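You operate a simulated robot arm through the tools that you are given. There is no shell and no other tool.

Carry out the task below with a simulated robot arm. There is one attempt and no reset: what you move stays moved.

## Task
Pack the pleated dumpling and the yam piece in the teal lunch box.
Fine: latch off, lid off, both pieces in, lid on, latch on; the tofu puff stays on the counter.

The check looks at the end state, three seconds after you hand in, the way a careful person would. Anything else that was tipped, shoved, dropped, spilled or broken makes it a failure. A push-on lid holds only when it is set on centred and level and pressed home; a screw cap is set on level and turned clockwise until tight.

## Robot
A 7-joint arm with a two-finger parallel gripper, fixed in place. Base frame: the origin is at the foot of the arm, x ahead of it, y to its left, z up; the work surface is at about z = 91.5. Readings come in cm, rad, newtons and seconds.
With the tool pointing down near the work surface it reaches from about 28 to 68 cm from the base axis. Its first joint turns from -1.152 to 1.152 rad. Payload 1.57 kg.
The tool frame sits at the grasp point between the pads (the TCP): z along the fingers, y along the line on which they close. The tips reach 3 cm beyond it. Largest opening 11 cm; finger width 2.4, thickness 1.2; the body of the gripper, 4.8 by 11.2 cm, starts 7.8 cm behind the TCP.
Orientation is that of the tool frame in the base frame, as [roll, pitch, yaw] about the fixed x, y, z axes, in that order (R = Rz(yaw) Ry(pitch) Rx(roll)). With the fingers straight down and closing along the base's y, the tool's x points along the base's -x, its y along +y and its z along -z.

## Interface
- The arm moves only by the tool drive_tool. Its argument "deltas" is a list of rows, each an object of numbers (a shift or turn left out is 0, a gripper value left out holds the last): "wx", "wy", "wz": the turn, a rotation vector about the tool's x, y, z in rad; "x", "y", "z": the shift along the tool's x, y, z in cm; "jaw": the gripper command, from -1 (shut) to 1 (fully open), values between in proportion. In form: [{"wx": .., "wy": .., "wz": .., "x": .., "y": .., "z": .., "jaw": ..}, ...]. A call has 1 to 20 rows; each row is the pose to reach, as a shift and turn from the pose commanded when the call began, along the tool's axes at that moment. Each row takes 0.2 s and may step no farther than 5 cm and 0.15 rad from the row before; otherwise, or with a gripper value out of range, the whole call is refused. A pose out of reach is approached as far as the arm can. The call stops where the force on the tool passes 90 N (or 10 N more than at its start, if that is more) or the arm is blocked; 0.2 s more then pass. The fingers move at their own pace (about 10.8 cm/s each) and stop on an object; they squeeze with about 27 N. The grip force told is the motor's: it shows also when the fingers shut on nothing. Time passes only in rows, and 0.2 s behind the last, so rows that repeat a pose let the fingers close. It gives the time, the measured TCP pose, the force on the tool (base axes), the opening and the grip force at its end, in the units of the frame above (readings bear some noise), with the torque about the TCP (base axes, N m) and any sound that the robot's microphone picked up, and new pictures: "show" is both (left out), scene, wrist or none.
- Cameras (640 x 400 px; columns grow to the right, rows downward): "scene" is fixed at [15.81, -38.95, 139.55]; the picture's right is [0.83, -0.56, 0.00], its down [-0.37, -0.55, -0.75] and it looks along [0.42, 0.63, -0.66] (base axes); focal length 238 px, centre (320, 200). "wrist" rides on the gripper at [7, 1.6, -14.1] in the tool frame; the picture's right is [-0.23, 0.97, 0.00], its down [-0.85, -0.20, -0.48] and it looks along [-0.47, -0.11, 0.88] (tool axes); focal length 222 px, centre (320, 200). There is no depth. A picture from a camera that has moved, and an enlarged one, comes with that camera's place and axes in the base frame and with its lens.
- enlarge(camera, box): a new picture of the part [left, top, right, bottom] of that camera's present view, enlarged. It takes no simulated time.
- close_job(): hands the job in; it is judged then, once.

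Nothing tells you positions but the pictures and the camera data. Unless the task says otherwise, let go and move clear before handing in.

The tools are called after "Request:" as a command line: name --argument value ..., lists and objects as JSON in quotes. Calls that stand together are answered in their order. drive_tool: Moves the arm, as the interface text tells. Its arguments: {"type":"object","properties":{"deltas":{"type":"array"},"show":{"type":"string","enum":["both","scene","wrist","none"]}},"required":["deltas"]} The other tools are called the same way: enlarge (camera, box) takes an enlarged picture of a part of a camera's view; close_job () hands the job in.

At the start:

```text
time: 0.0
eef_pos: [36.13, -4.31, 122.41]
tool_rot: [3.141, 0.001, 3.14]
contact_force: [-0.6, 0.1, 0.6]
moment: [0.0, -0.02, 0.0]
opening: 10.99
finger_force: 0.0
```

scene: 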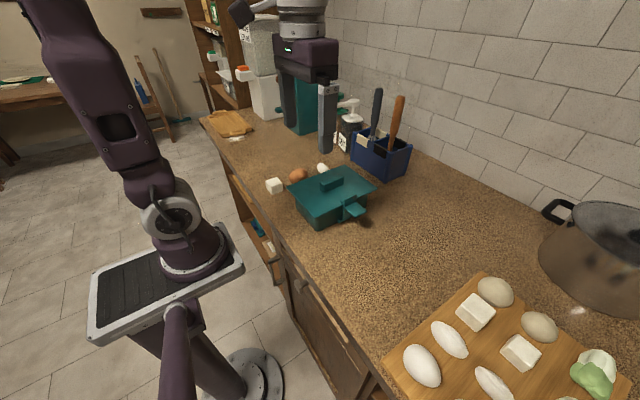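
wrist: 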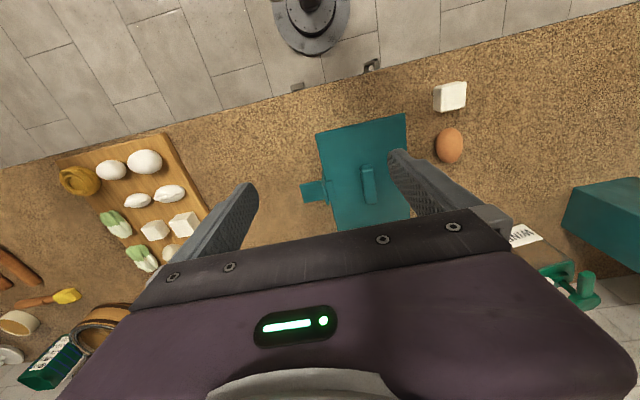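

I see a teal lunch box with a lid and a side latch on the counter, with a white cube, an orange-brown piece and a small white piece behind it. I will look closer first to identify the pieces and the latch.

Request:
enlarge --camera "scene" --box '[250, 140, 410, 240]'

Request:
enlarge --camera "wrist" --box '[280, 60, 520, 240]'

```text
4.00 times, centred on (330, 190) of scene
camera zoom: at [15.81, -38.95, 139.55], right [0.83, -0.56, 0.0], down [-0.37, -0.55, -0.75], along [0.42, 0.63, -0.66], focal length 950 px, centre (280, 240)
```

zoom: 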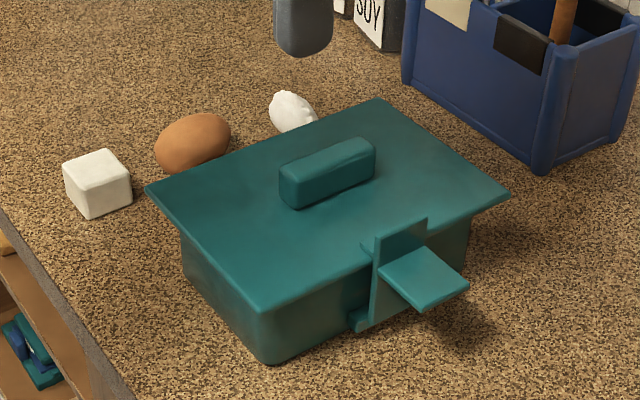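

```text
2.22 times, centred on (400, 150) of wrist
camera zoom: at [29.03, -2.58, 136.51], right [0.23, 0.97, 0.0], down [0.85, -0.2, 0.48], along [0.47, -0.11, -0.88], focal length 494 px, centre (142, 311)
```

zoom: 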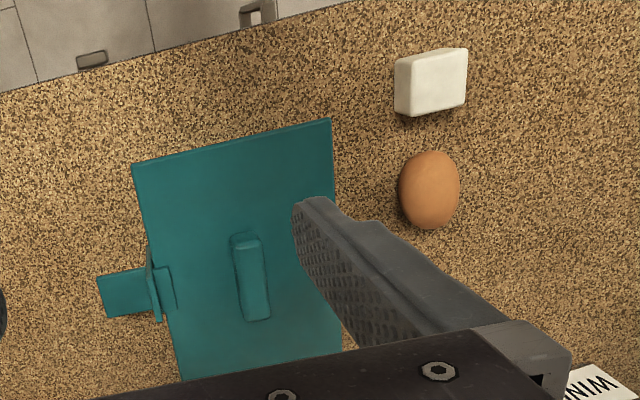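

The lid is roughly 20 x 14.6 cm, centred near (47, 2) with its top at z≈99 and a handle bar along x. The latch clip is on the -y side near x=47, the yam is at about (46, 19), the dumpling at about (56, 19), and the tofu is the white cube near (36, 18). I'll turn the tool so the wrist camera sees the latch from its open side.

Request:
drive_tool --deltas '[{"wz": -0.1428, "x": -1, "y": -0.9, "z": 0.5}, {"wz": -0.2856, "x": -2, "y": -1.8, "z": 1}, {"wz": -0.4284, "x": -3, "y": -2.7, "z": 1.5}, {"wz": -0.5712, "x": -4, "y": -3.6, "z": 2}, {"wz": -0.714, "x": -5, "y": -4.5, "z": 3}, {"wz": -0.8568, "x": -6, "y": -5.4, "z": 4}, {"wz": -0.9996, "x": -7, "y": -6.3, "z": 5}, {"wz": -1.1424, "x": -8, "y": -7.2, "z": 6}, {"wz": -1.2852, "x": -9, "y": -8.1, "z": 7}, {"wz": -1.428, "x": -10, "y": -9, "z": 8}, {"wz": -1.5708, "x": -10.87, "y": -9.7, "z": 10}]'

```text
time: 2.4
eef_pos: [47.0, -14.02, 112.26]
tool_rot: [3.141, 0.001, -1.57]
contact_force: [1.0, -0.5, 0.2]
moment: [-0.02, 0.01, 0.01]
opening: 11.02
finger_force: 0.1
camera wrist: at [45.33, -20.9, 126.35], right [-0.97, 0.23, 0.0], down [0.2, 0.86, 0.48], along [0.11, 0.47, -0.88], focal length 222 px, centre (320, 200)
```

scene: 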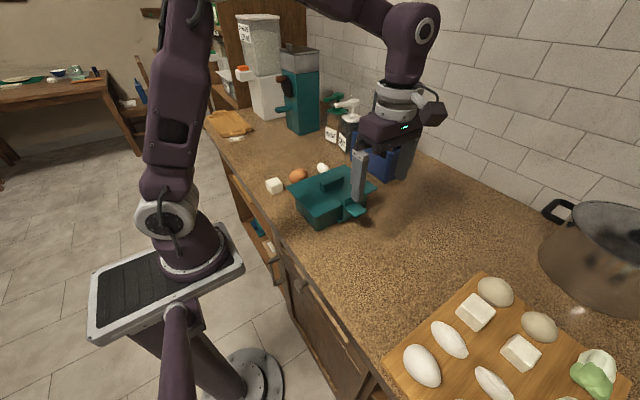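
wrist: 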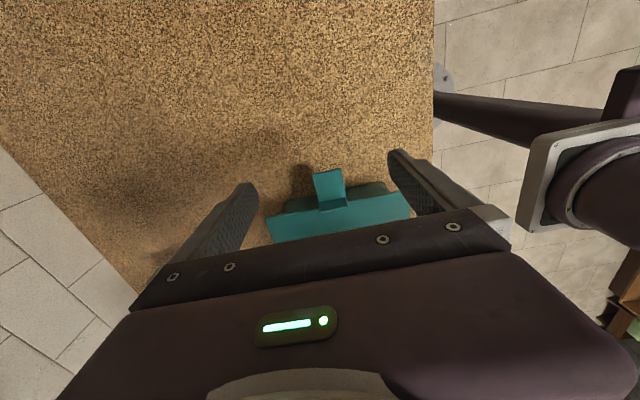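

The wrist camera now sees the latch tab from its outer side. I'll enlarge both views to read its shape.

Request:
enlarge --camera "wrist" --box '[250, 140, 430, 250]'

Request:
enlarge --camera "scene" --box '[320, 180, 384, 220]'

```text
3.56 times, centred on (340, 195) of wrist
camera zoom: at [45.33, -20.9, 126.35], right [-0.97, 0.23, 0.0], down [0.2, 0.86, 0.48], along [0.11, 0.47, -0.88], focal length 790 px, centre (249, 218)
```

zoom: 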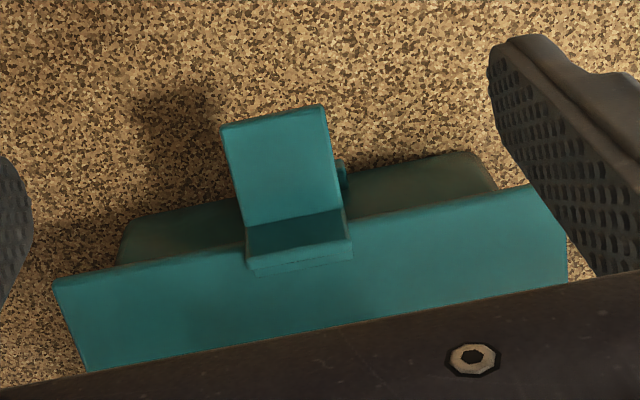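

```text
10.00 times, centred on (352, 200) of scene
camera zoom: at [15.81, -38.95, 139.55], right [0.83, -0.56, 0.0], down [-0.37, -0.55, -0.75], along [0.42, 0.63, -0.66], focal length 2375 px, centre (0, 200)
```

zoom: 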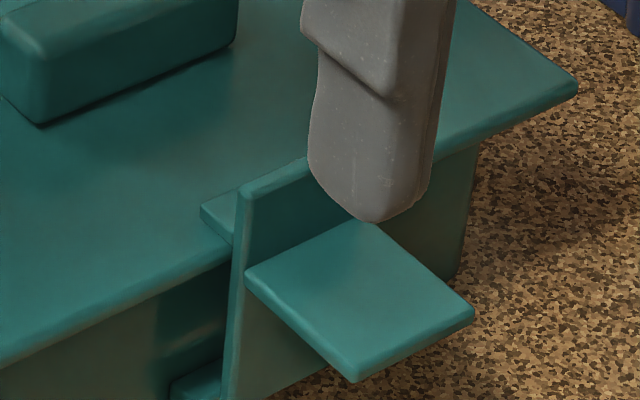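

The latch is a separate C-shaped clip. Its upper lip rests on the lid edge, and its flat tab sticks out toward -y (x 45–48.9, y -10.4 to -6, top z≈99.2). I'll move above the tab with a narrower opening and check the alignment before going down.

Request:
drive_tool --deltas '[{"x": -2, "y": 0.05, "z": 2, "jaw": 0.27}, {"x": -4, "y": 0.05, "z": 4, "jaw": 0.27}, {"x": -5.8, "y": 0.05, "z": 6, "jaw": 0.27}, {"x": -5.8, "y": 0.05, "z": 8.2, "jaw": 0.27}, {"x": -5.8, "y": 0.05, "z": 8.2, "jaw": 0.27}]'

```text
time: 3.6
eef_pos: [46.92, -8.17, 104.13]
tool_rot: [-3.141, -0.001, -1.571]
contact_force: [0.4, 0.2, 0.1]
moment: [0.03, 0.03, -0.01]
opening: 6.99
finger_force: 0.0
camera wrist: at [45.16, -15.02, 118.22], right [-0.97, 0.23, 0.0], down [0.2, 0.85, 0.48], along [0.11, 0.47, -0.88], focal length 222 px, centre (320, 200)
```

scene: 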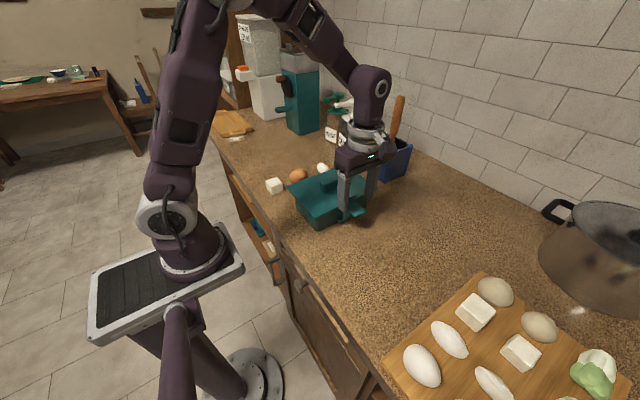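
wrist: 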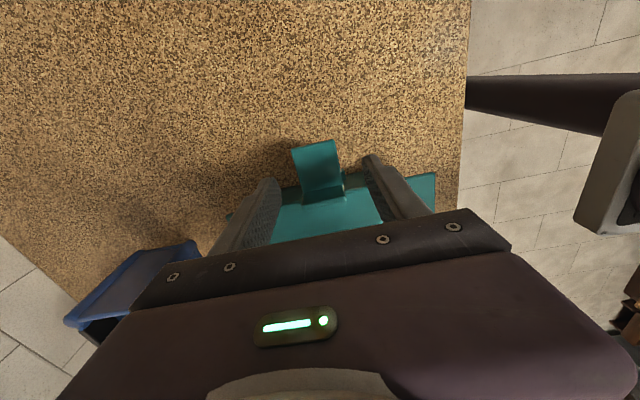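

Request:
enlarge --camera "wrist" --box '[220, 120, 440, 250]'

Request:
enlarge --camera "scene" --box '[310, 160, 390, 230]'

```text
2.91 times, centred on (330, 185) of wrist
camera zoom: at [45.16, -15.02, 118.22], right [-0.97, 0.23, 0.0], down [0.2, 0.85, 0.48], along [0.11, 0.47, -0.88], focal length 646 px, centre (291, 244)
```

zoom: 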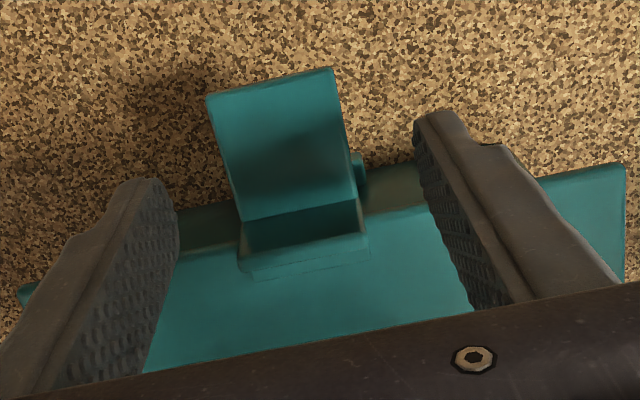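

```text
5.71 times, centred on (350, 195) of scene
camera zoom: at [15.81, -38.95, 139.55], right [0.83, -0.56, 0.0], down [-0.37, -0.55, -0.75], along [0.42, 0.63, -0.66], focal length 1357 px, centre (149, 229)
```

zoom: 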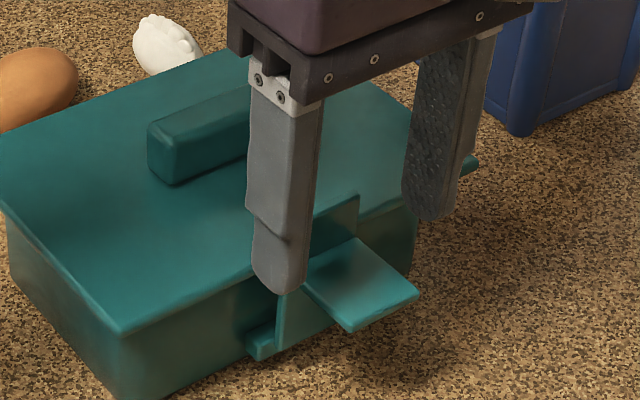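

The tab is centred under the fingers (x≈46.95, y -10.2 to -6.1). Next I lower so the tab sits at pad height and close on its sides.

Request:
drive_tool --deltas '[{"z": 2.0, "jaw": 0.27}, {"z": 4.0, "jaw": 0.27}, {"z": 5.2, "jaw": 0.27}, {"z": 5.2, "jaw": -1}, {"z": 5.2, "jaw": -1}, {"z": 5.2, "jaw": -1}, {"z": 5.2, "jaw": -1}]'

```text
time: 5.2
eef_pos: [46.77, -8.09, 99.05]
tool_rot: [-3.141, 0.001, -1.571]
contact_force: [1.7, -0.4, -0.2]
moment: [0.03, -0.05, -0.24]
opening: 3.92
finger_force: 27.1
camera wrist: at [45.16, -15.02, 113.15], right [-0.97, 0.23, 0.0], down [0.2, 0.85, 0.48], along [0.11, 0.47, -0.88], focal length 222 px, centre (320, 200)
```

scene: 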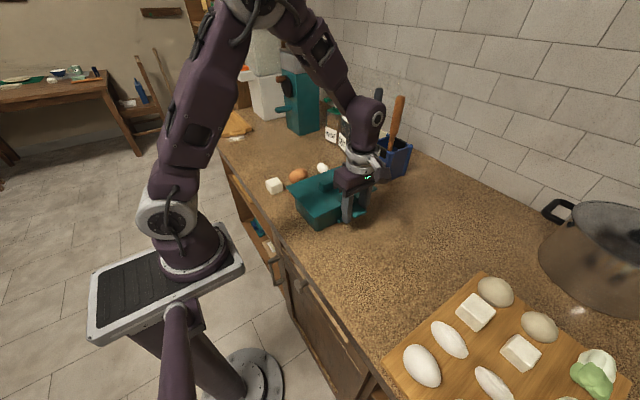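
wrist: 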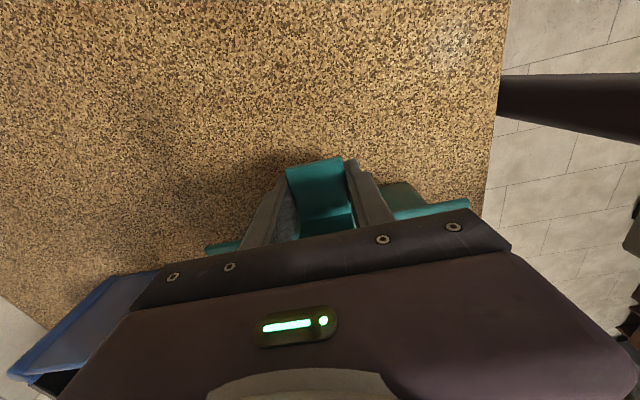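

The tab is gripped (3.92 cm opening). Now I pull gently outward along -y and watch the force.

Request:
drive_tool --deltas '[{"x": 0.2}, {"x": 0.4}, {"x": 0.6}, {"x": 0.8}, {"x": 0.8}]'

```text
time: 6.4
eef_pos: [46.82, -8.94, 98.87]
tool_rot: [3.14, 0.001, -1.571]
contact_force: [-0.2, 3.2, 6.7]
moment: [0.35, -0.03, -0.03]
opening: 3.91
finger_force: 26.9
camera wrist: at [45.16, -15.88, 113.1], right [-0.97, 0.23, 0.0], down [0.2, 0.85, 0.48], along [0.11, 0.47, -0.88], focal length 222 px, centre (320, 200)
```

scene: 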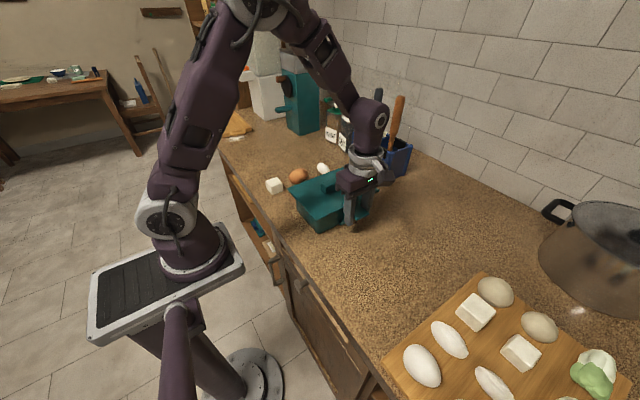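
wrist: 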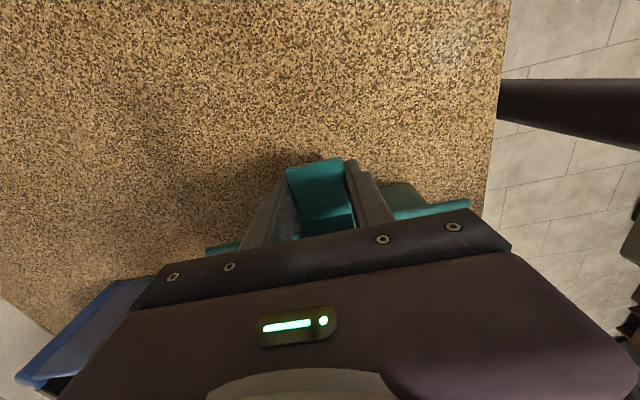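

I need to check whether the clip came away from the lid or whether the whole box was dragged along.

Request:
enlarge --camera "wrist" --box '[220, 120, 480, 260]'

Request:
enlarge --camera "scene" --box '[250, 140, 410, 240]'

```text
2.46 times, centred on (350, 190) of wrist
camera zoom: at [45.16, -15.88, 113.1], right [-0.97, 0.23, 0.0], down [0.2, 0.85, 0.48], along [0.11, 0.47, -0.88], focal length 547 px, centre (246, 225)
```

zoom: 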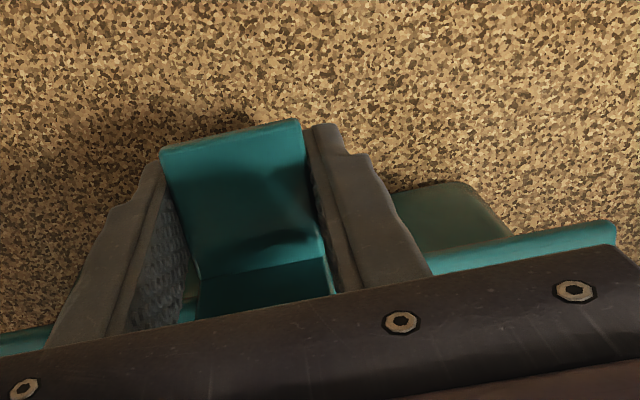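

```text
4.00 times, centred on (330, 190) of scene
camera zoom: at [15.8, -38.94, 139.55], right [0.83, -0.56, 0.0], down [-0.37, -0.55, -0.75], along [0.42, 0.63, -0.66], focal length 950 px, centre (280, 240)
```

zoom: 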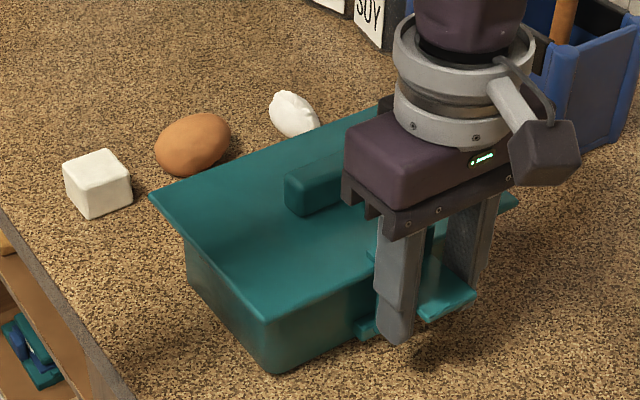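

The straight pull dragged the whole box by about 0.8 cm, so the clip does not simply slide off outward at low force. I'll release, back away and look at the latch from a low angle to understand how it works.

Request:
drive_tool --deltas '[{"jaw": 0.3}, {"jaw": 0.3}, {"x": 2, "jaw": 0.3}, {"x": 4, "z": -1, "jaw": 0.5}, {"x": 6, "z": -2, "wy": -0.14, "jaw": 1}, {"x": 8, "z": -3, "wy": -0.28, "jaw": 1}, {"x": 8, "z": -4, "wy": -0.42, "jaw": 1}, {"x": 8, "z": -4, "wy": -0.56, "jaw": 1}, {"x": 8, "z": -4, "wy": -0.7, "jaw": 1}, {"x": 8, "z": -4, "wy": -0.7, "jaw": 1}]'

```text
time: 8.6
eef_pos: [46.76, -16.9, 103.02]
tool_rot: [-3.139, 0.702, -1.572]
contact_force: [0.1, 0.2, -0.1]
moment: [0.02, 0.02, 0.04]
opening: 10.97
finger_force: 0.1
camera wrist: at [45.1, -31.29, 109.29], right [-0.97, 0.17, 0.15], down [0.2, 0.34, 0.92], along [0.11, 0.92, -0.37], focal length 222 px, centre (320, 200)
```

scene: 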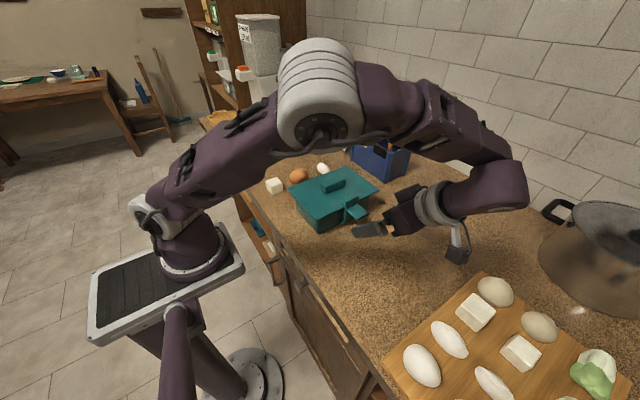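
wrist: 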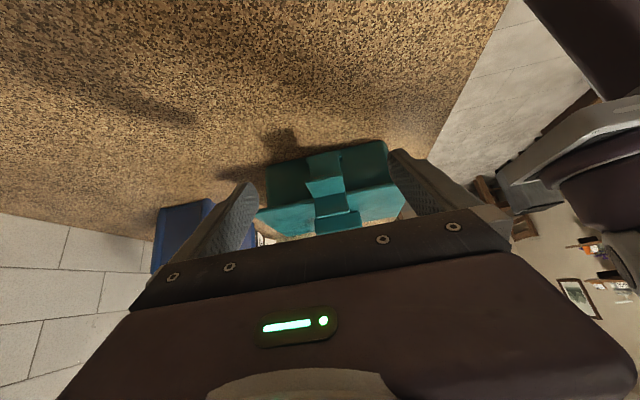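

Request:
enlarge --camera "wrist" --box '[240, 130, 410, 240]'

Request:
enlarge --camera "scene" --box '[320, 185, 380, 235]'

```text
3.64 times, centred on (325, 185) of wrist
camera zoom: at [45.1, -31.29, 109.29], right [-0.97, 0.17, 0.15], down [0.2, 0.34, 0.92], along [0.11, 0.92, -0.37], focal length 808 px, centre (302, 254)
```

zoom: 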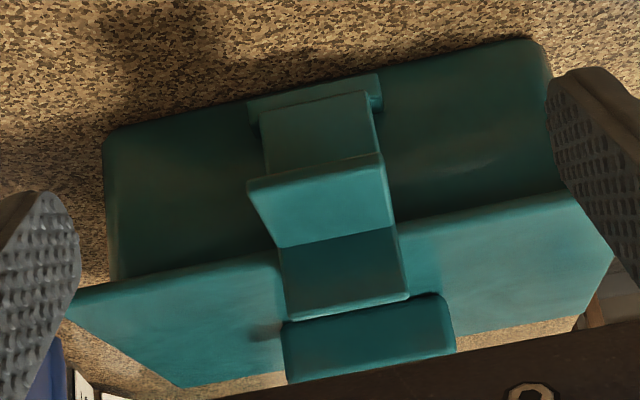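

```text
8.00 times, centred on (350, 210) of scene
camera zoom: at [15.81, -38.95, 139.55], right [0.83, -0.56, 0.0], down [-0.37, -0.55, -0.75], along [0.42, 0.63, -0.66], focal length 1900 px, centre (80, 120)
```

zoom: 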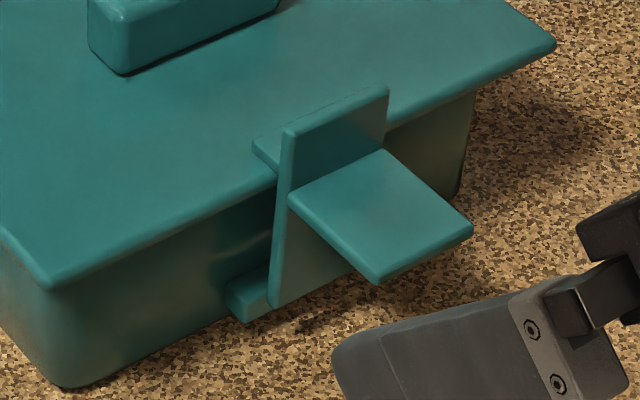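

The latch is a hinged flap: the pivot is a bar low on the box wall (about z 93.5), the hook lip sits over the lid, and the tab is for swinging it outward and down. Gripping it rigidly had blocked that rotation. I'll straighten the tool, close the fingers and stand just above the outer end of the tab to press it down.

Request:
drive_tool --deltas '[{"x": -0.4, "z": -0.5, "wy": 0.14, "jaw": -1}, {"x": -0.8, "z": -1.0, "wy": 0.28, "jaw": -1}, {"x": -1.2, "z": -1.4, "wy": 0.42, "jaw": -1}, {"x": -1.61, "z": -1.91, "wy": 0.56, "jaw": -1}, {"x": -1.61, "z": -1.91, "wy": 0.7, "jaw": -1}, {"x": -3.5, "z": 0.4, "wy": 0.7, "jaw": -1}, {"x": -5.48, "z": 2.65, "wy": 0.7, "jaw": -1}, {"x": -5.48, "z": 2.65, "wy": 0.7, "jaw": -1}]'

```text
time: 10.4
eef_pos: [47.14, -11.22, 104.39]
tool_rot: [3.141, 0.0, -1.573]
contact_force: [-0.5, -0.4, -1.0]
moment: [0.0, 0.02, -0.01]
opening: 0.0
finger_force: 21.3
camera wrist: at [45.31, -18.1, 118.56], right [-0.97, 0.23, 0.0], down [0.2, 0.86, 0.48], along [0.11, 0.47, -0.88], focal length 222 px, centre (320, 200)
```

scene: 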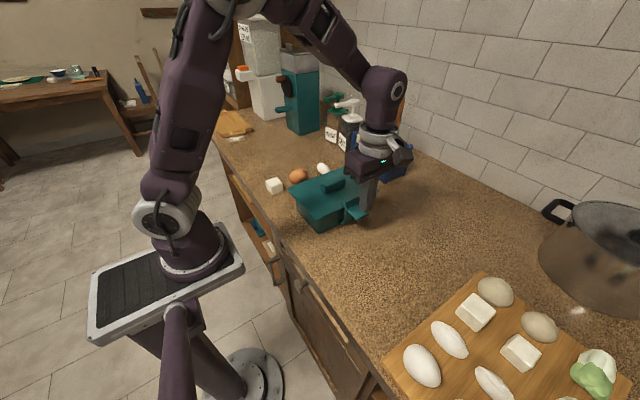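
wrist: 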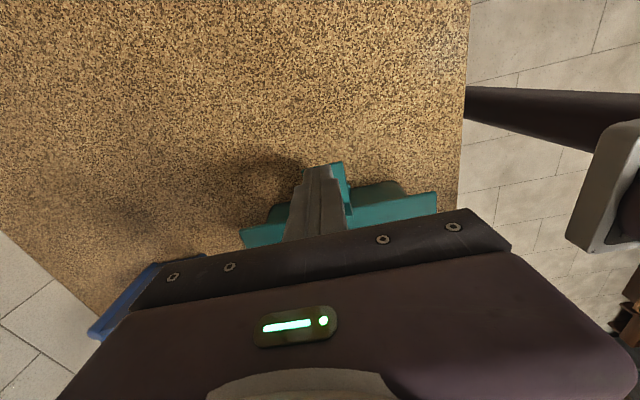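

Request:
enlarge --camera "wrist" --box '[230, 130, 450, 250]'

Request:
enlarge --camera "scene" --box '[310, 160, 400, 230]'

```text
2.91 times, centred on (340, 190) of wrist
camera zoom: at [45.31, -18.1, 118.56], right [-0.97, 0.23, 0.0], down [0.2, 0.86, 0.48], along [0.11, 0.47, -0.88], focal length 646 px, centre (262, 229)
```

zoom: 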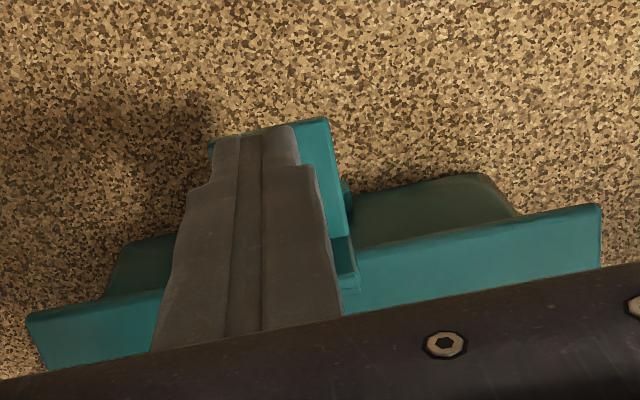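

```text
5.71 times, centred on (355, 195) of scene
camera zoom: at [15.81, -38.95, 139.55], right [0.83, -0.56, 0.0], down [-0.37, -0.55, -0.75], along [0.42, 0.63, -0.66], focal length 1357 px, centre (120, 229)
```

zoom: 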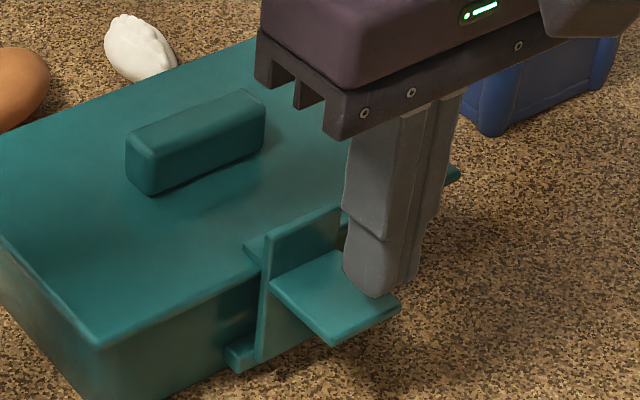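

The closed fingertips are over the outer part of the tab. I'll press down in small steps, easing outward slightly, and watch forces and box motion.

Request:
drive_tool --deltas '[{"z": 1.2}, {"z": 1.9}, {"z": 2.2}, {"z": 2.5, "x": 0.2}, {"z": 2.8, "x": 0.4}]'

```text
time: 11.6
eef_pos: [46.89, -11.59, 101.68]
tool_rot: [3.141, 0.002, -1.57]
contact_force: [-0.6, -1.0, 0.6]
moment: [0.01, -0.02, -0.02]
opening: 0.03
finger_force: 21.1
camera wrist: at [45.29, -18.51, 115.73], right [-0.97, 0.23, 0.0], down [0.2, 0.85, 0.48], along [0.11, 0.47, -0.88], focal length 222 px, centre (320, 200)
```

scene: 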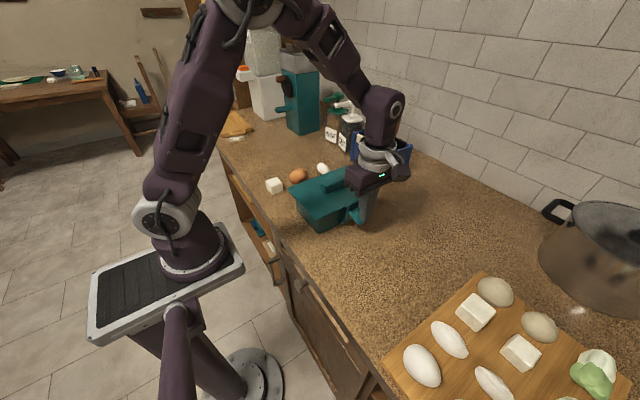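
wrist: 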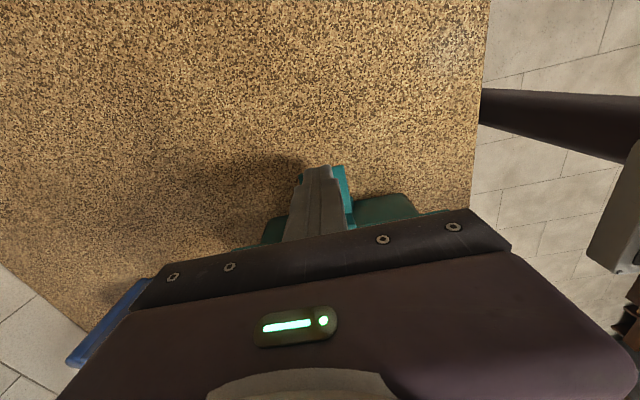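

Request:
enlarge --camera "scene" --box '[310, 160, 400, 230]'

Request:
enlarge --camera "wrist" --box '[230, 130, 450, 250]'

```text
5.71 times, centred on (355, 195) of scene
camera zoom: at [15.81, -38.95, 139.55], right [0.83, -0.56, 0.0], down [-0.37, -0.55, -0.75], along [0.42, 0.63, -0.66], focal length 1357 px, centre (120, 229)
```

zoom: 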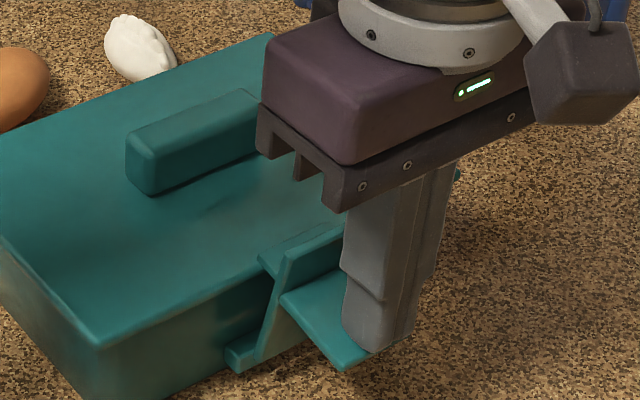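

```text
2.91 times, centred on (340, 190) of wrist
camera zoom: at [45.29, -18.51, 115.73], right [-0.97, 0.23, 0.0], down [0.2, 0.85, 0.48], along [0.11, 0.47, -0.88], focal length 646 px, centre (262, 229)
```

zoom: 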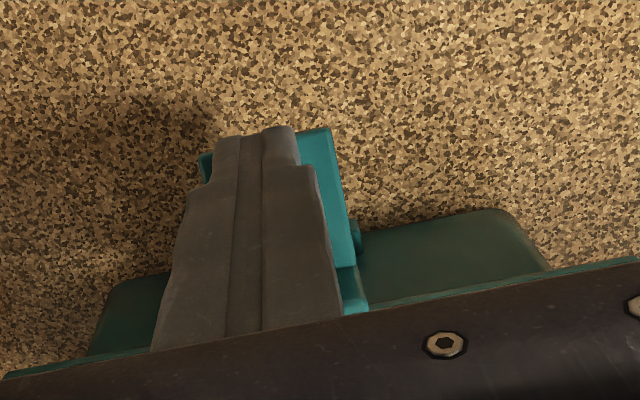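

The flap is swinging open with almost no force and the box stays put. I keep following the tab's arc down and outward.

Request:
drive_tool --deltas '[{"x": 0.6, "z": 0.5}, {"x": 1.2, "z": 1.1}, {"x": 1.6, "z": 1.7}, {"x": 1.9, "z": 2.3}, {"x": 2.1, "z": 2.9}, {"x": 2.3, "z": 3.5}, {"x": 2.4, "z": 4.0}]'

```text
time: 13.2
eef_pos: [46.7, -13.94, 97.67]
tool_rot: [3.141, -0.001, -1.572]
contact_force: [0.5, -4.4, 5.1]
moment: [0.0, 0.04, -0.04]
opening: 0.0
finger_force: 21.3
camera wrist: at [45.16, -20.82, 111.79], right [-0.97, 0.23, 0.0], down [0.2, 0.85, 0.48], along [0.11, 0.47, -0.88], focal length 222 px, centre (320, 200)
```

scene: 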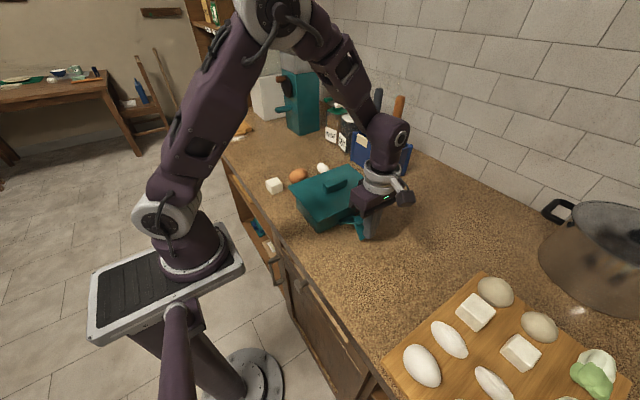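
wrist: 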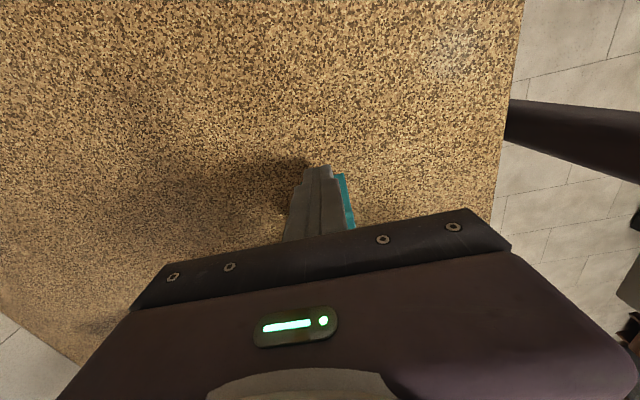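

Request:
enlarge --camera "scene" --box '[290, 160, 410, 250]'

```text
4.44 times, centred on (350, 205) of scene
camera zoom: at [15.81, -38.96, 139.55], right [0.83, -0.56, 0.0], down [-0.37, -0.55, -0.75], along [0.42, 0.63, -0.66], focal length 1056 px, centre (187, 178)
```

zoom: 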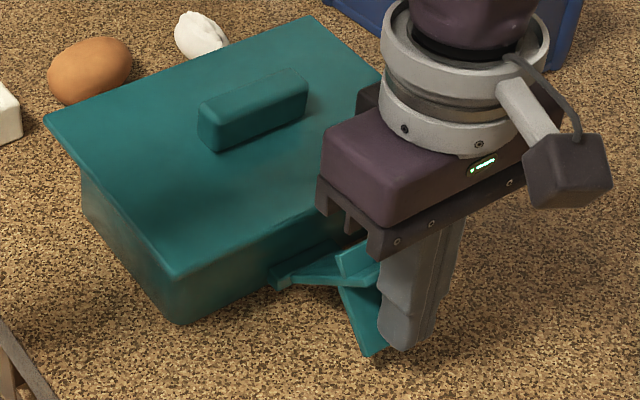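

The flap is swung well open and its tab is near the counter. I'll back away and rise, rotating the tool back so the fingers close along y for the lid handle.

Request:
drive_tool --deltas '[{"x": 1.5}, {"x": 2.5, "z": -2}, {"x": 2.5, "z": -6}, {"x": 2.5, "z": -10, "jaw": 0}, {"x": 0, "z": -14, "jaw": 0}, {"x": -3, "z": -16, "wz": 0.15, "jaw": 0}, {"x": -5, "z": -16, "wz": 0.3, "jaw": 0}, {"x": -7, "z": -16, "wz": 0.45, "jaw": 0}, {"x": -9, "z": -16, "wz": 0.6, "jaw": 0}, {"x": -11, "z": -16, "wz": 0.75, "jaw": 0}, {"x": -13, "z": -16, "wz": 0.9, "jaw": 0}, {"x": -15, "z": -16, "wz": 1.05, "jaw": 0}, {"x": -15, "z": -16, "wz": 1.2, "jaw": 0}, {"x": -15, "z": -16, "wz": 1.35, "jaw": 0}, {"x": -15, "z": -16, "wz": 1.5, "jaw": 0}, {"x": -15, "z": -16, "wz": 1.5708, "jaw": 0}]'

```text
time: 16.6
eef_pos: [46.8, 1.05, 113.69]
tool_rot: [-3.141, 0.0, 3.139]
contact_force: [0.2, -0.6, 0.0]
moment: [0.01, -0.02, -0.01]
opening: 5.48
finger_force: 0.1
camera wrist: at [39.82, 2.8, 127.76], right [0.23, 0.97, 0.0], down [0.85, -0.2, 0.48], along [0.47, -0.11, -0.88], focal length 222 px, centre (320, 200)
```

scene: 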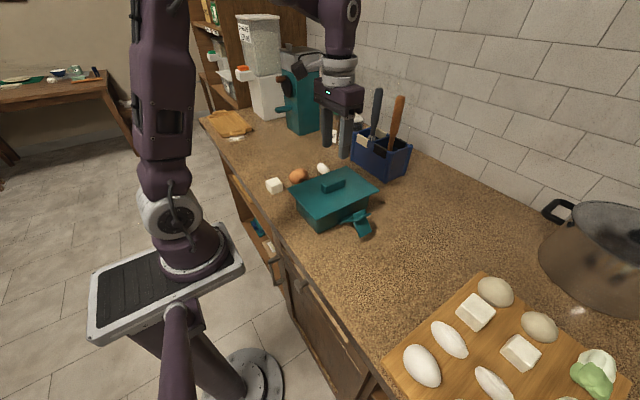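
wrist: 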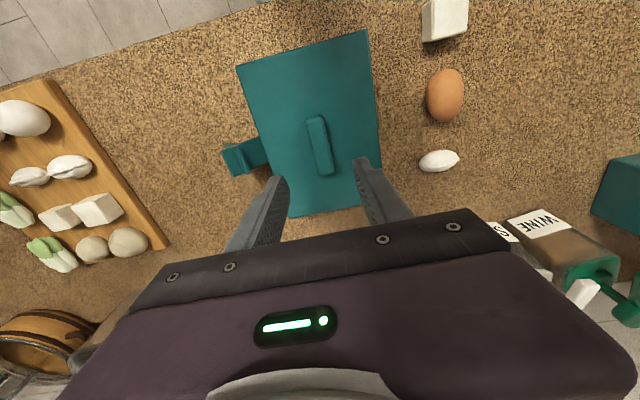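

Request:
enlarge --camera "wrist" --box '[210, 10, 480, 220]'

Request:
enlarge --camera "scene" --box '[260, 145, 400, 245]'

```text
1.90 times, centred on (345, 115) of wrist
camera zoom: at [39.82, 2.8, 127.76], right [0.23, 0.97, 0.0], down [0.85, -0.2, 0.48], along [0.47, -0.11, -0.88], focal length 423 px, centre (272, 362)
```

zoom: 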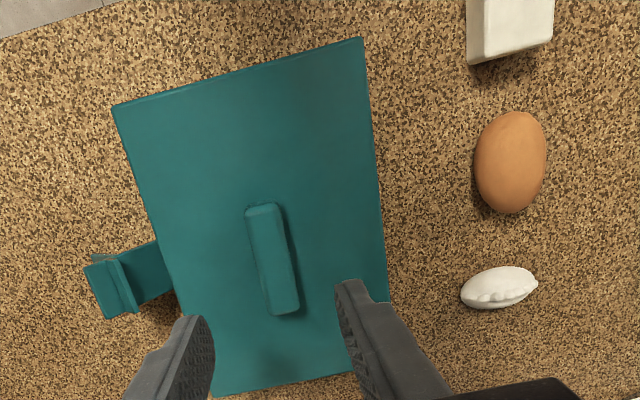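

```text
4.00 times, centred on (330, 195) of scene
camera zoom: at [15.81, -38.95, 139.55], right [0.83, -0.56, 0.0], down [-0.37, -0.55, -0.75], along [0.42, 0.63, -0.66], focal length 950 px, centre (280, 220)
```

zoom: 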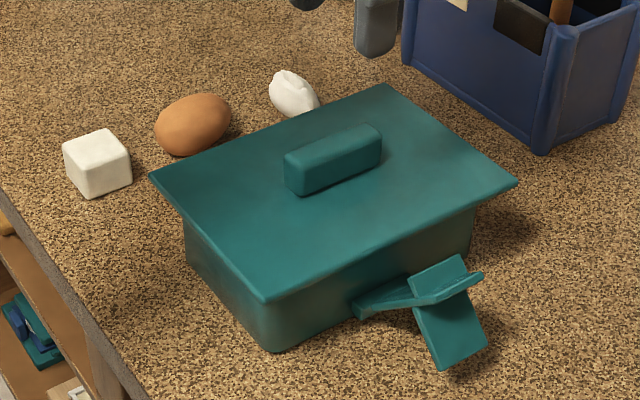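

The latch hangs open clear of the lid. The lid handle bar is centred at about (46.8, 1.3), so I descend over it with the fingers either side.

Request:
drive_tool --deltas '[{"y": 0.1, "z": 3}, {"y": 0.1, "z": 6}, {"y": 0.1, "z": 8.5}, {"y": 0.1, "z": 8.5}]'

Request:
enlarge --camera "scene" --box '[290, 150, 390, 230]'

Request:
enlarge --camera "wrist" --box '[200, 0, 440, 220]'

```text
time: 17.6
eef_pos: [46.9, 1.02, 105.08]
tool_rot: [3.141, -0.001, -3.141]
contact_force: [0.3, 1.3, -0.3]
moment: [0.01, -0.01, -0.02]
opening: 5.5
finger_force: 0.0
camera wrist: at [39.9, 2.73, 119.17], right [0.23, 0.97, 0.0], down [0.85, -0.2, 0.48], along [0.47, -0.11, -0.88], focal length 222 px, centre (320, 200)
```

scene: 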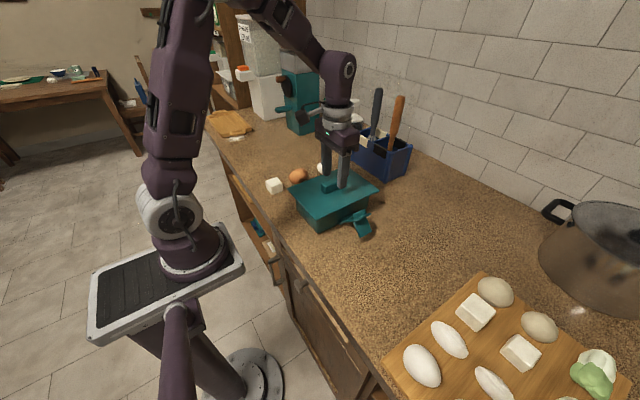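
wrist: 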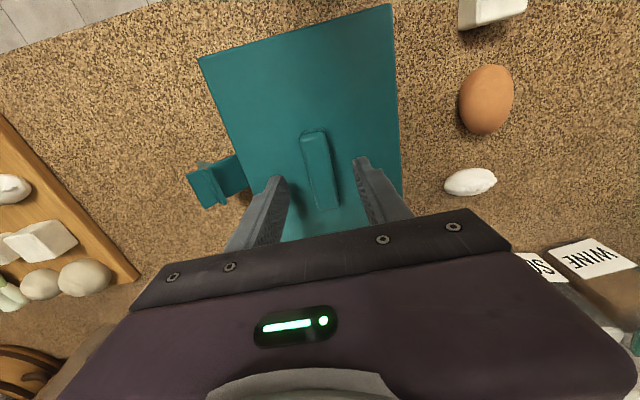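

```text
5.00 times, centred on (340, 190) of scene
camera zoom: at [15.81, -38.95, 139.55], right [0.83, -0.56, 0.0], down [-0.37, -0.55, -0.75], along [0.42, 0.63, -0.66], focal length 1187 px, centre (220, 250)
```

zoom: 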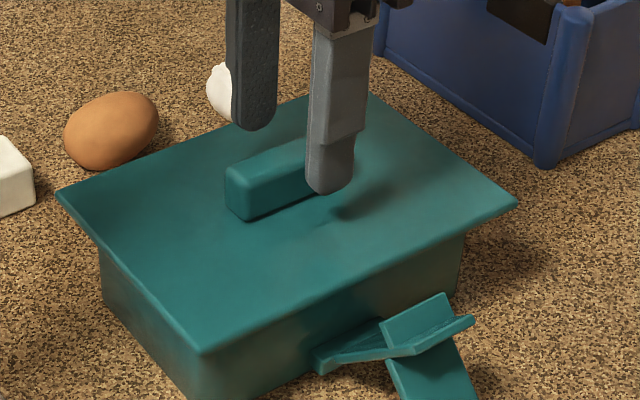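

```text
1.82 times, centred on (320, 110) of wrist
camera zoom: at [39.9, 2.73, 119.17], right [0.23, 0.97, 0.0], down [0.85, -0.2, 0.48], along [0.47, -0.11, -0.88], focal length 404 px, centre (320, 364)
```

zoom: 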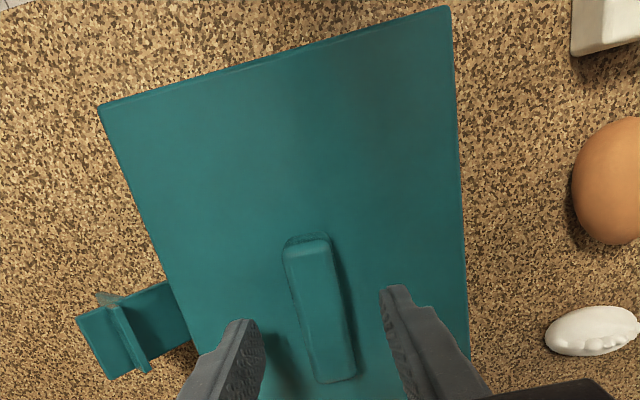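

The fingers straddle the handle evenly. Lowering the last bit and gripping.

Request:
drive_tool --deltas '[{"z": 1.2}, {"z": 2.2}, {"z": 2.4}, {"z": 2.4, "jaw": -1}, {"z": 2.4, "jaw": -1}, {"z": 2.4, "jaw": -1}, {"z": 2.4, "jaw": -1}]'

Request:
enlarge --camera "scene" --box '[260, 145, 400, 245]'

```text
time: 19.2
eef_pos: [46.79, 1.06, 102.72]
tool_rot: [3.141, -0.001, -3.141]
contact_force: [-0.7, -1.0, 0.7]
moment: [-0.01, -0.03, -0.01]
opening: 2.1
finger_force: 27.1
camera wrist: at [39.91, 2.77, 116.85], right [0.23, 0.97, 0.0], down [0.85, -0.2, 0.48], along [0.47, -0.11, -0.88], focal length 222 px, centre (320, 200)
```

scene: 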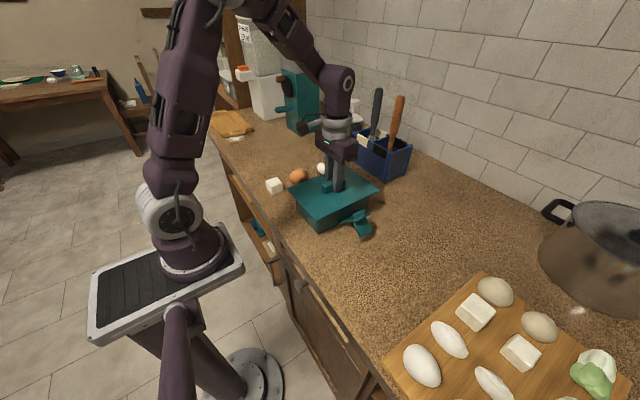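
wrist: 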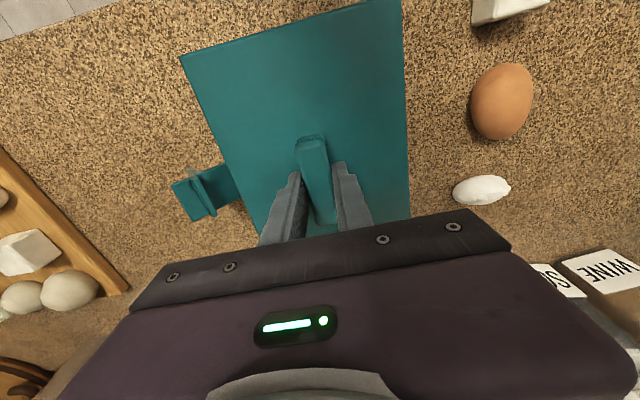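

```text
4.00 times, centred on (330, 195) of scene
camera zoom: at [15.81, -38.95, 139.55], right [0.83, -0.56, 0.0], down [-0.37, -0.55, -0.75], along [0.42, 0.63, -0.66], focal length 950 px, centre (280, 220)
```

zoom: 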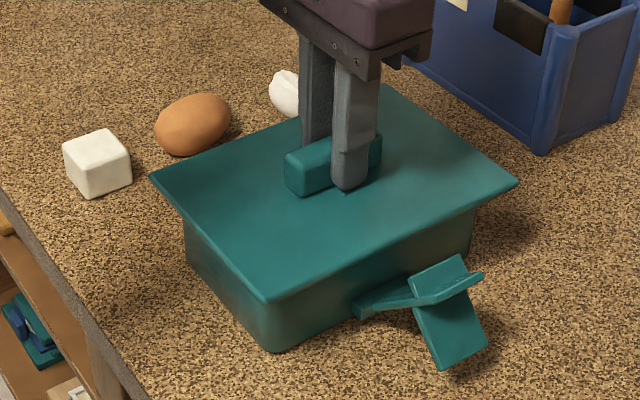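

The handle is held (2.1 cm). I lift straight up slowly and check that only the lid rises.

Request:
drive_tool --deltas '[{"z": -0.3}, {"z": -0.6}, {"z": -0.9}, {"z": -1.2}, {"z": -1.5}, {"z": -1.8}, {"z": -1.8}]'

Request:
enlarge --camera "scene" --box '[260, 145, 400, 245]'

```text
time: 20.8
eef_pos: [46.92, 1.09, 104.49]
tool_rot: [-3.141, -0.001, -3.141]
contact_force: [0.1, 0.3, -1.7]
moment: [-0.02, 0.04, 0.03]
opening: 2.14
finger_force: 26.6
camera wrist: at [39.91, 2.83, 118.68], right [0.23, 0.97, 0.0], down [0.85, -0.2, 0.48], along [0.47, -0.11, -0.88], focal length 222 px, centre (320, 200)
```

scene: 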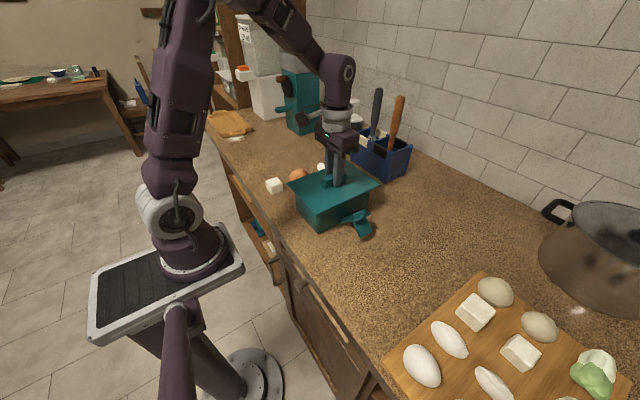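
wrist: 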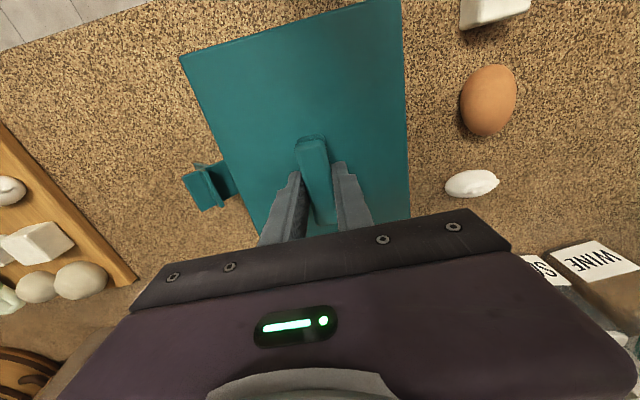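

```text
4.00 times, centred on (330, 195) of scene
camera zoom: at [15.81, -38.95, 139.55], right [0.83, -0.56, 0.0], down [-0.37, -0.55, -0.75], along [0.42, 0.63, -0.66], focal length 950 px, centre (280, 220)
```

zoom: 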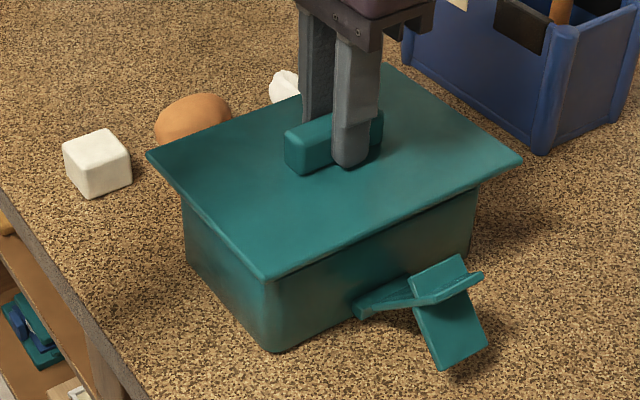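

Only the lid rose; the box stayed in place. I'll lift higher and carry the lid to the free counter area around (47, -25), between the latch and the cutting board.

Request:
drive_tool --deltas '[{"z": -1}, {"z": -2.5}, {"z": -4}, {"z": -5.5}, {"z": -5.5, "y": -2}, {"z": -5.5, "y": -4.5}, {"z": -5.5, "y": -7}, {"z": -5.5, "y": -9.5}, {"z": -5.5, "y": -12}, {"z": -5.5, "y": -14.5}, {"z": -5.5, "y": -17}, {"z": -5.5, "y": -19.5}, {"z": -5.5, "y": -22}, {"z": -5.5, "y": -24}, {"z": -5.5, "y": -26}, {"z": -5.5, "y": -26}]'

Request:
enlarge --camera "scene" --box '[240, 130, 520, 330]'

```text
time: 24.2
eef_pos: [46.69, -24.87, 110.24]
tool_rot: [-3.142, -0.001, 3.141]
contact_force: [-0.3, -0.3, -0.3]
moment: [0.0, 0.02, 0.02]
opening: 2.11
finger_force: 26.9
camera wrist: at [39.69, -23.07, 124.34], right [0.23, 0.97, 0.0], down [0.86, -0.2, 0.48], along [0.47, -0.11, -0.88], focal length 222 px, centre (320, 200)
```

scene: 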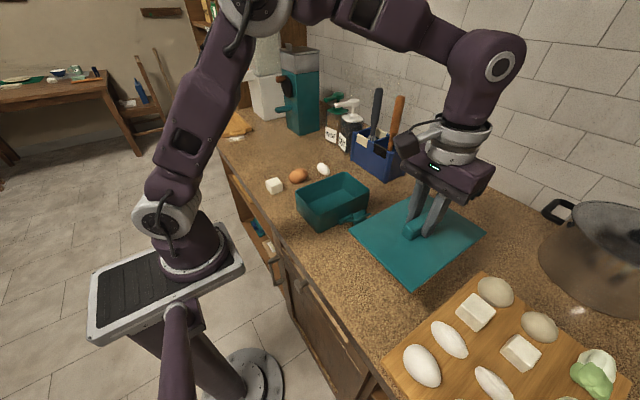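
wrist: 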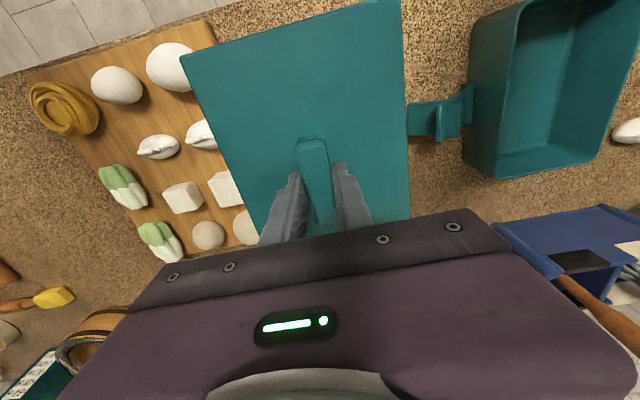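

```text
2.00 times, centred on (380, 230) of scene
camera zoom: at [15.81, -38.95, 139.55], right [0.83, -0.56, 0.0], down [-0.37, -0.55, -0.75], along [0.42, 0.63, -0.66], focal length 475 px, centre (200, 140)
```

zoom: 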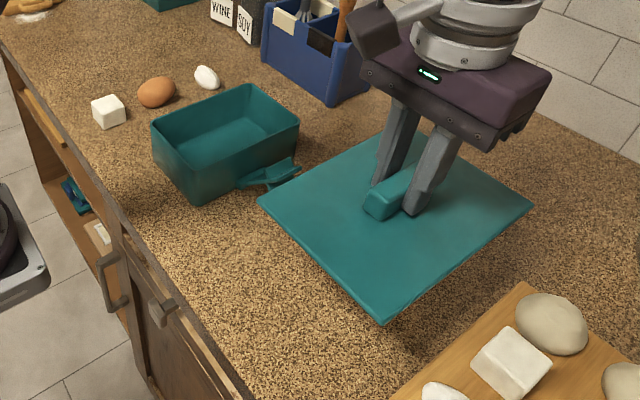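

The box is open and empty. There is about 2 cm to spare to the board, so I'll shift the lid slightly toward +y and lower it to the counter, slowly at the end.

Request:
drive_tool --deltas '[{"z": 2.5, "y": 0.8}, {"z": 5, "y": 0.8}, {"z": 7.5, "y": 0.8}, {"z": 10, "y": 0.8}, {"z": 11.5, "y": 0.8}, {"z": 12.2, "y": 0.8}, {"z": 12.2, "y": 0.8}]'

Request:
enlarge --camera "scene" --box '[300, 170, 500, 310]'

```text
time: 25.8
eef_pos: [46.78, -24.03, 97.76]
tool_rot: [-3.141, -0.001, -3.142]
contact_force: [0.6, -0.8, -1.9]
moment: [-0.02, 0.01, -0.02]
opening: 2.12
finger_force: 26.8
camera wrist: at [39.75, -22.29, 111.95], right [0.23, 0.97, 0.0], down [0.85, -0.2, 0.48], along [0.47, -0.11, -0.88], focal length 222 px, centre (320, 200)
```

scene: 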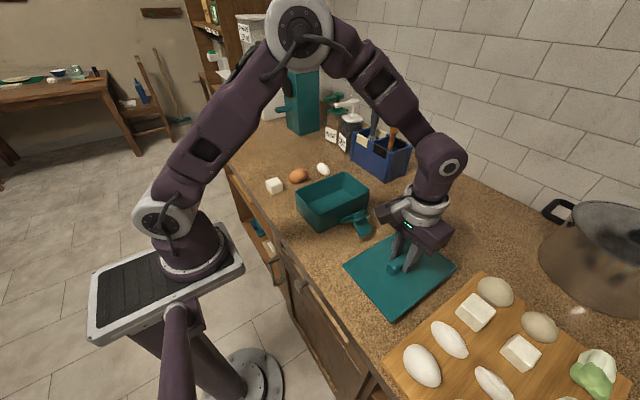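
wrist: 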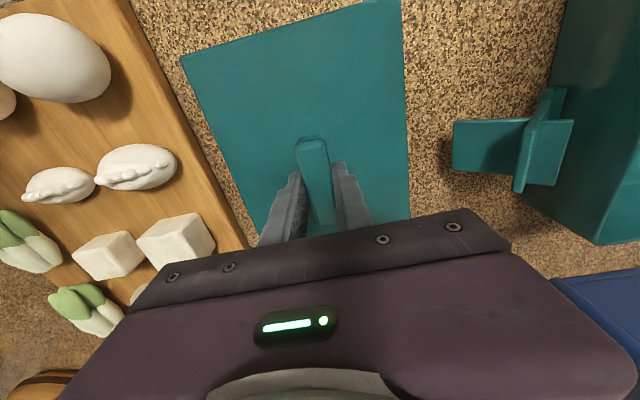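

```text
2.86 times, centred on (400, 240) of scene
camera zoom: at [15.81, -38.95, 139.55], right [0.83, -0.56, 0.0], down [-0.37, -0.55, -0.75], along [0.42, 0.63, -0.66], focal length 678 px, centre (91, 86)
```

zoom: 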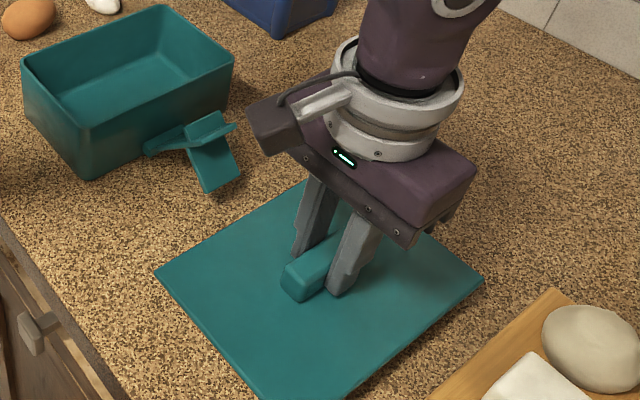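

The lid is close to the counter and clear of the board and latch. I lower the last bit gently until it touches.

Request:
drive_tool --deltas '[{"z": 0.25}, {"z": 0.5}, {"z": 0.75}, {"z": 1.0}, {"z": 1.2}, {"z": 1.2}]' --show "none"

```text
time: 27.2
eef_pos: [46.74, -23.92, 96.69]
tool_rot: [-3.141, 0.0, 3.141]
contact_force: [-0.2, 0.4, 2.5]
moment: [0.02, 0.03, -0.03]
opening: 2.14
finger_force: 27.2
```

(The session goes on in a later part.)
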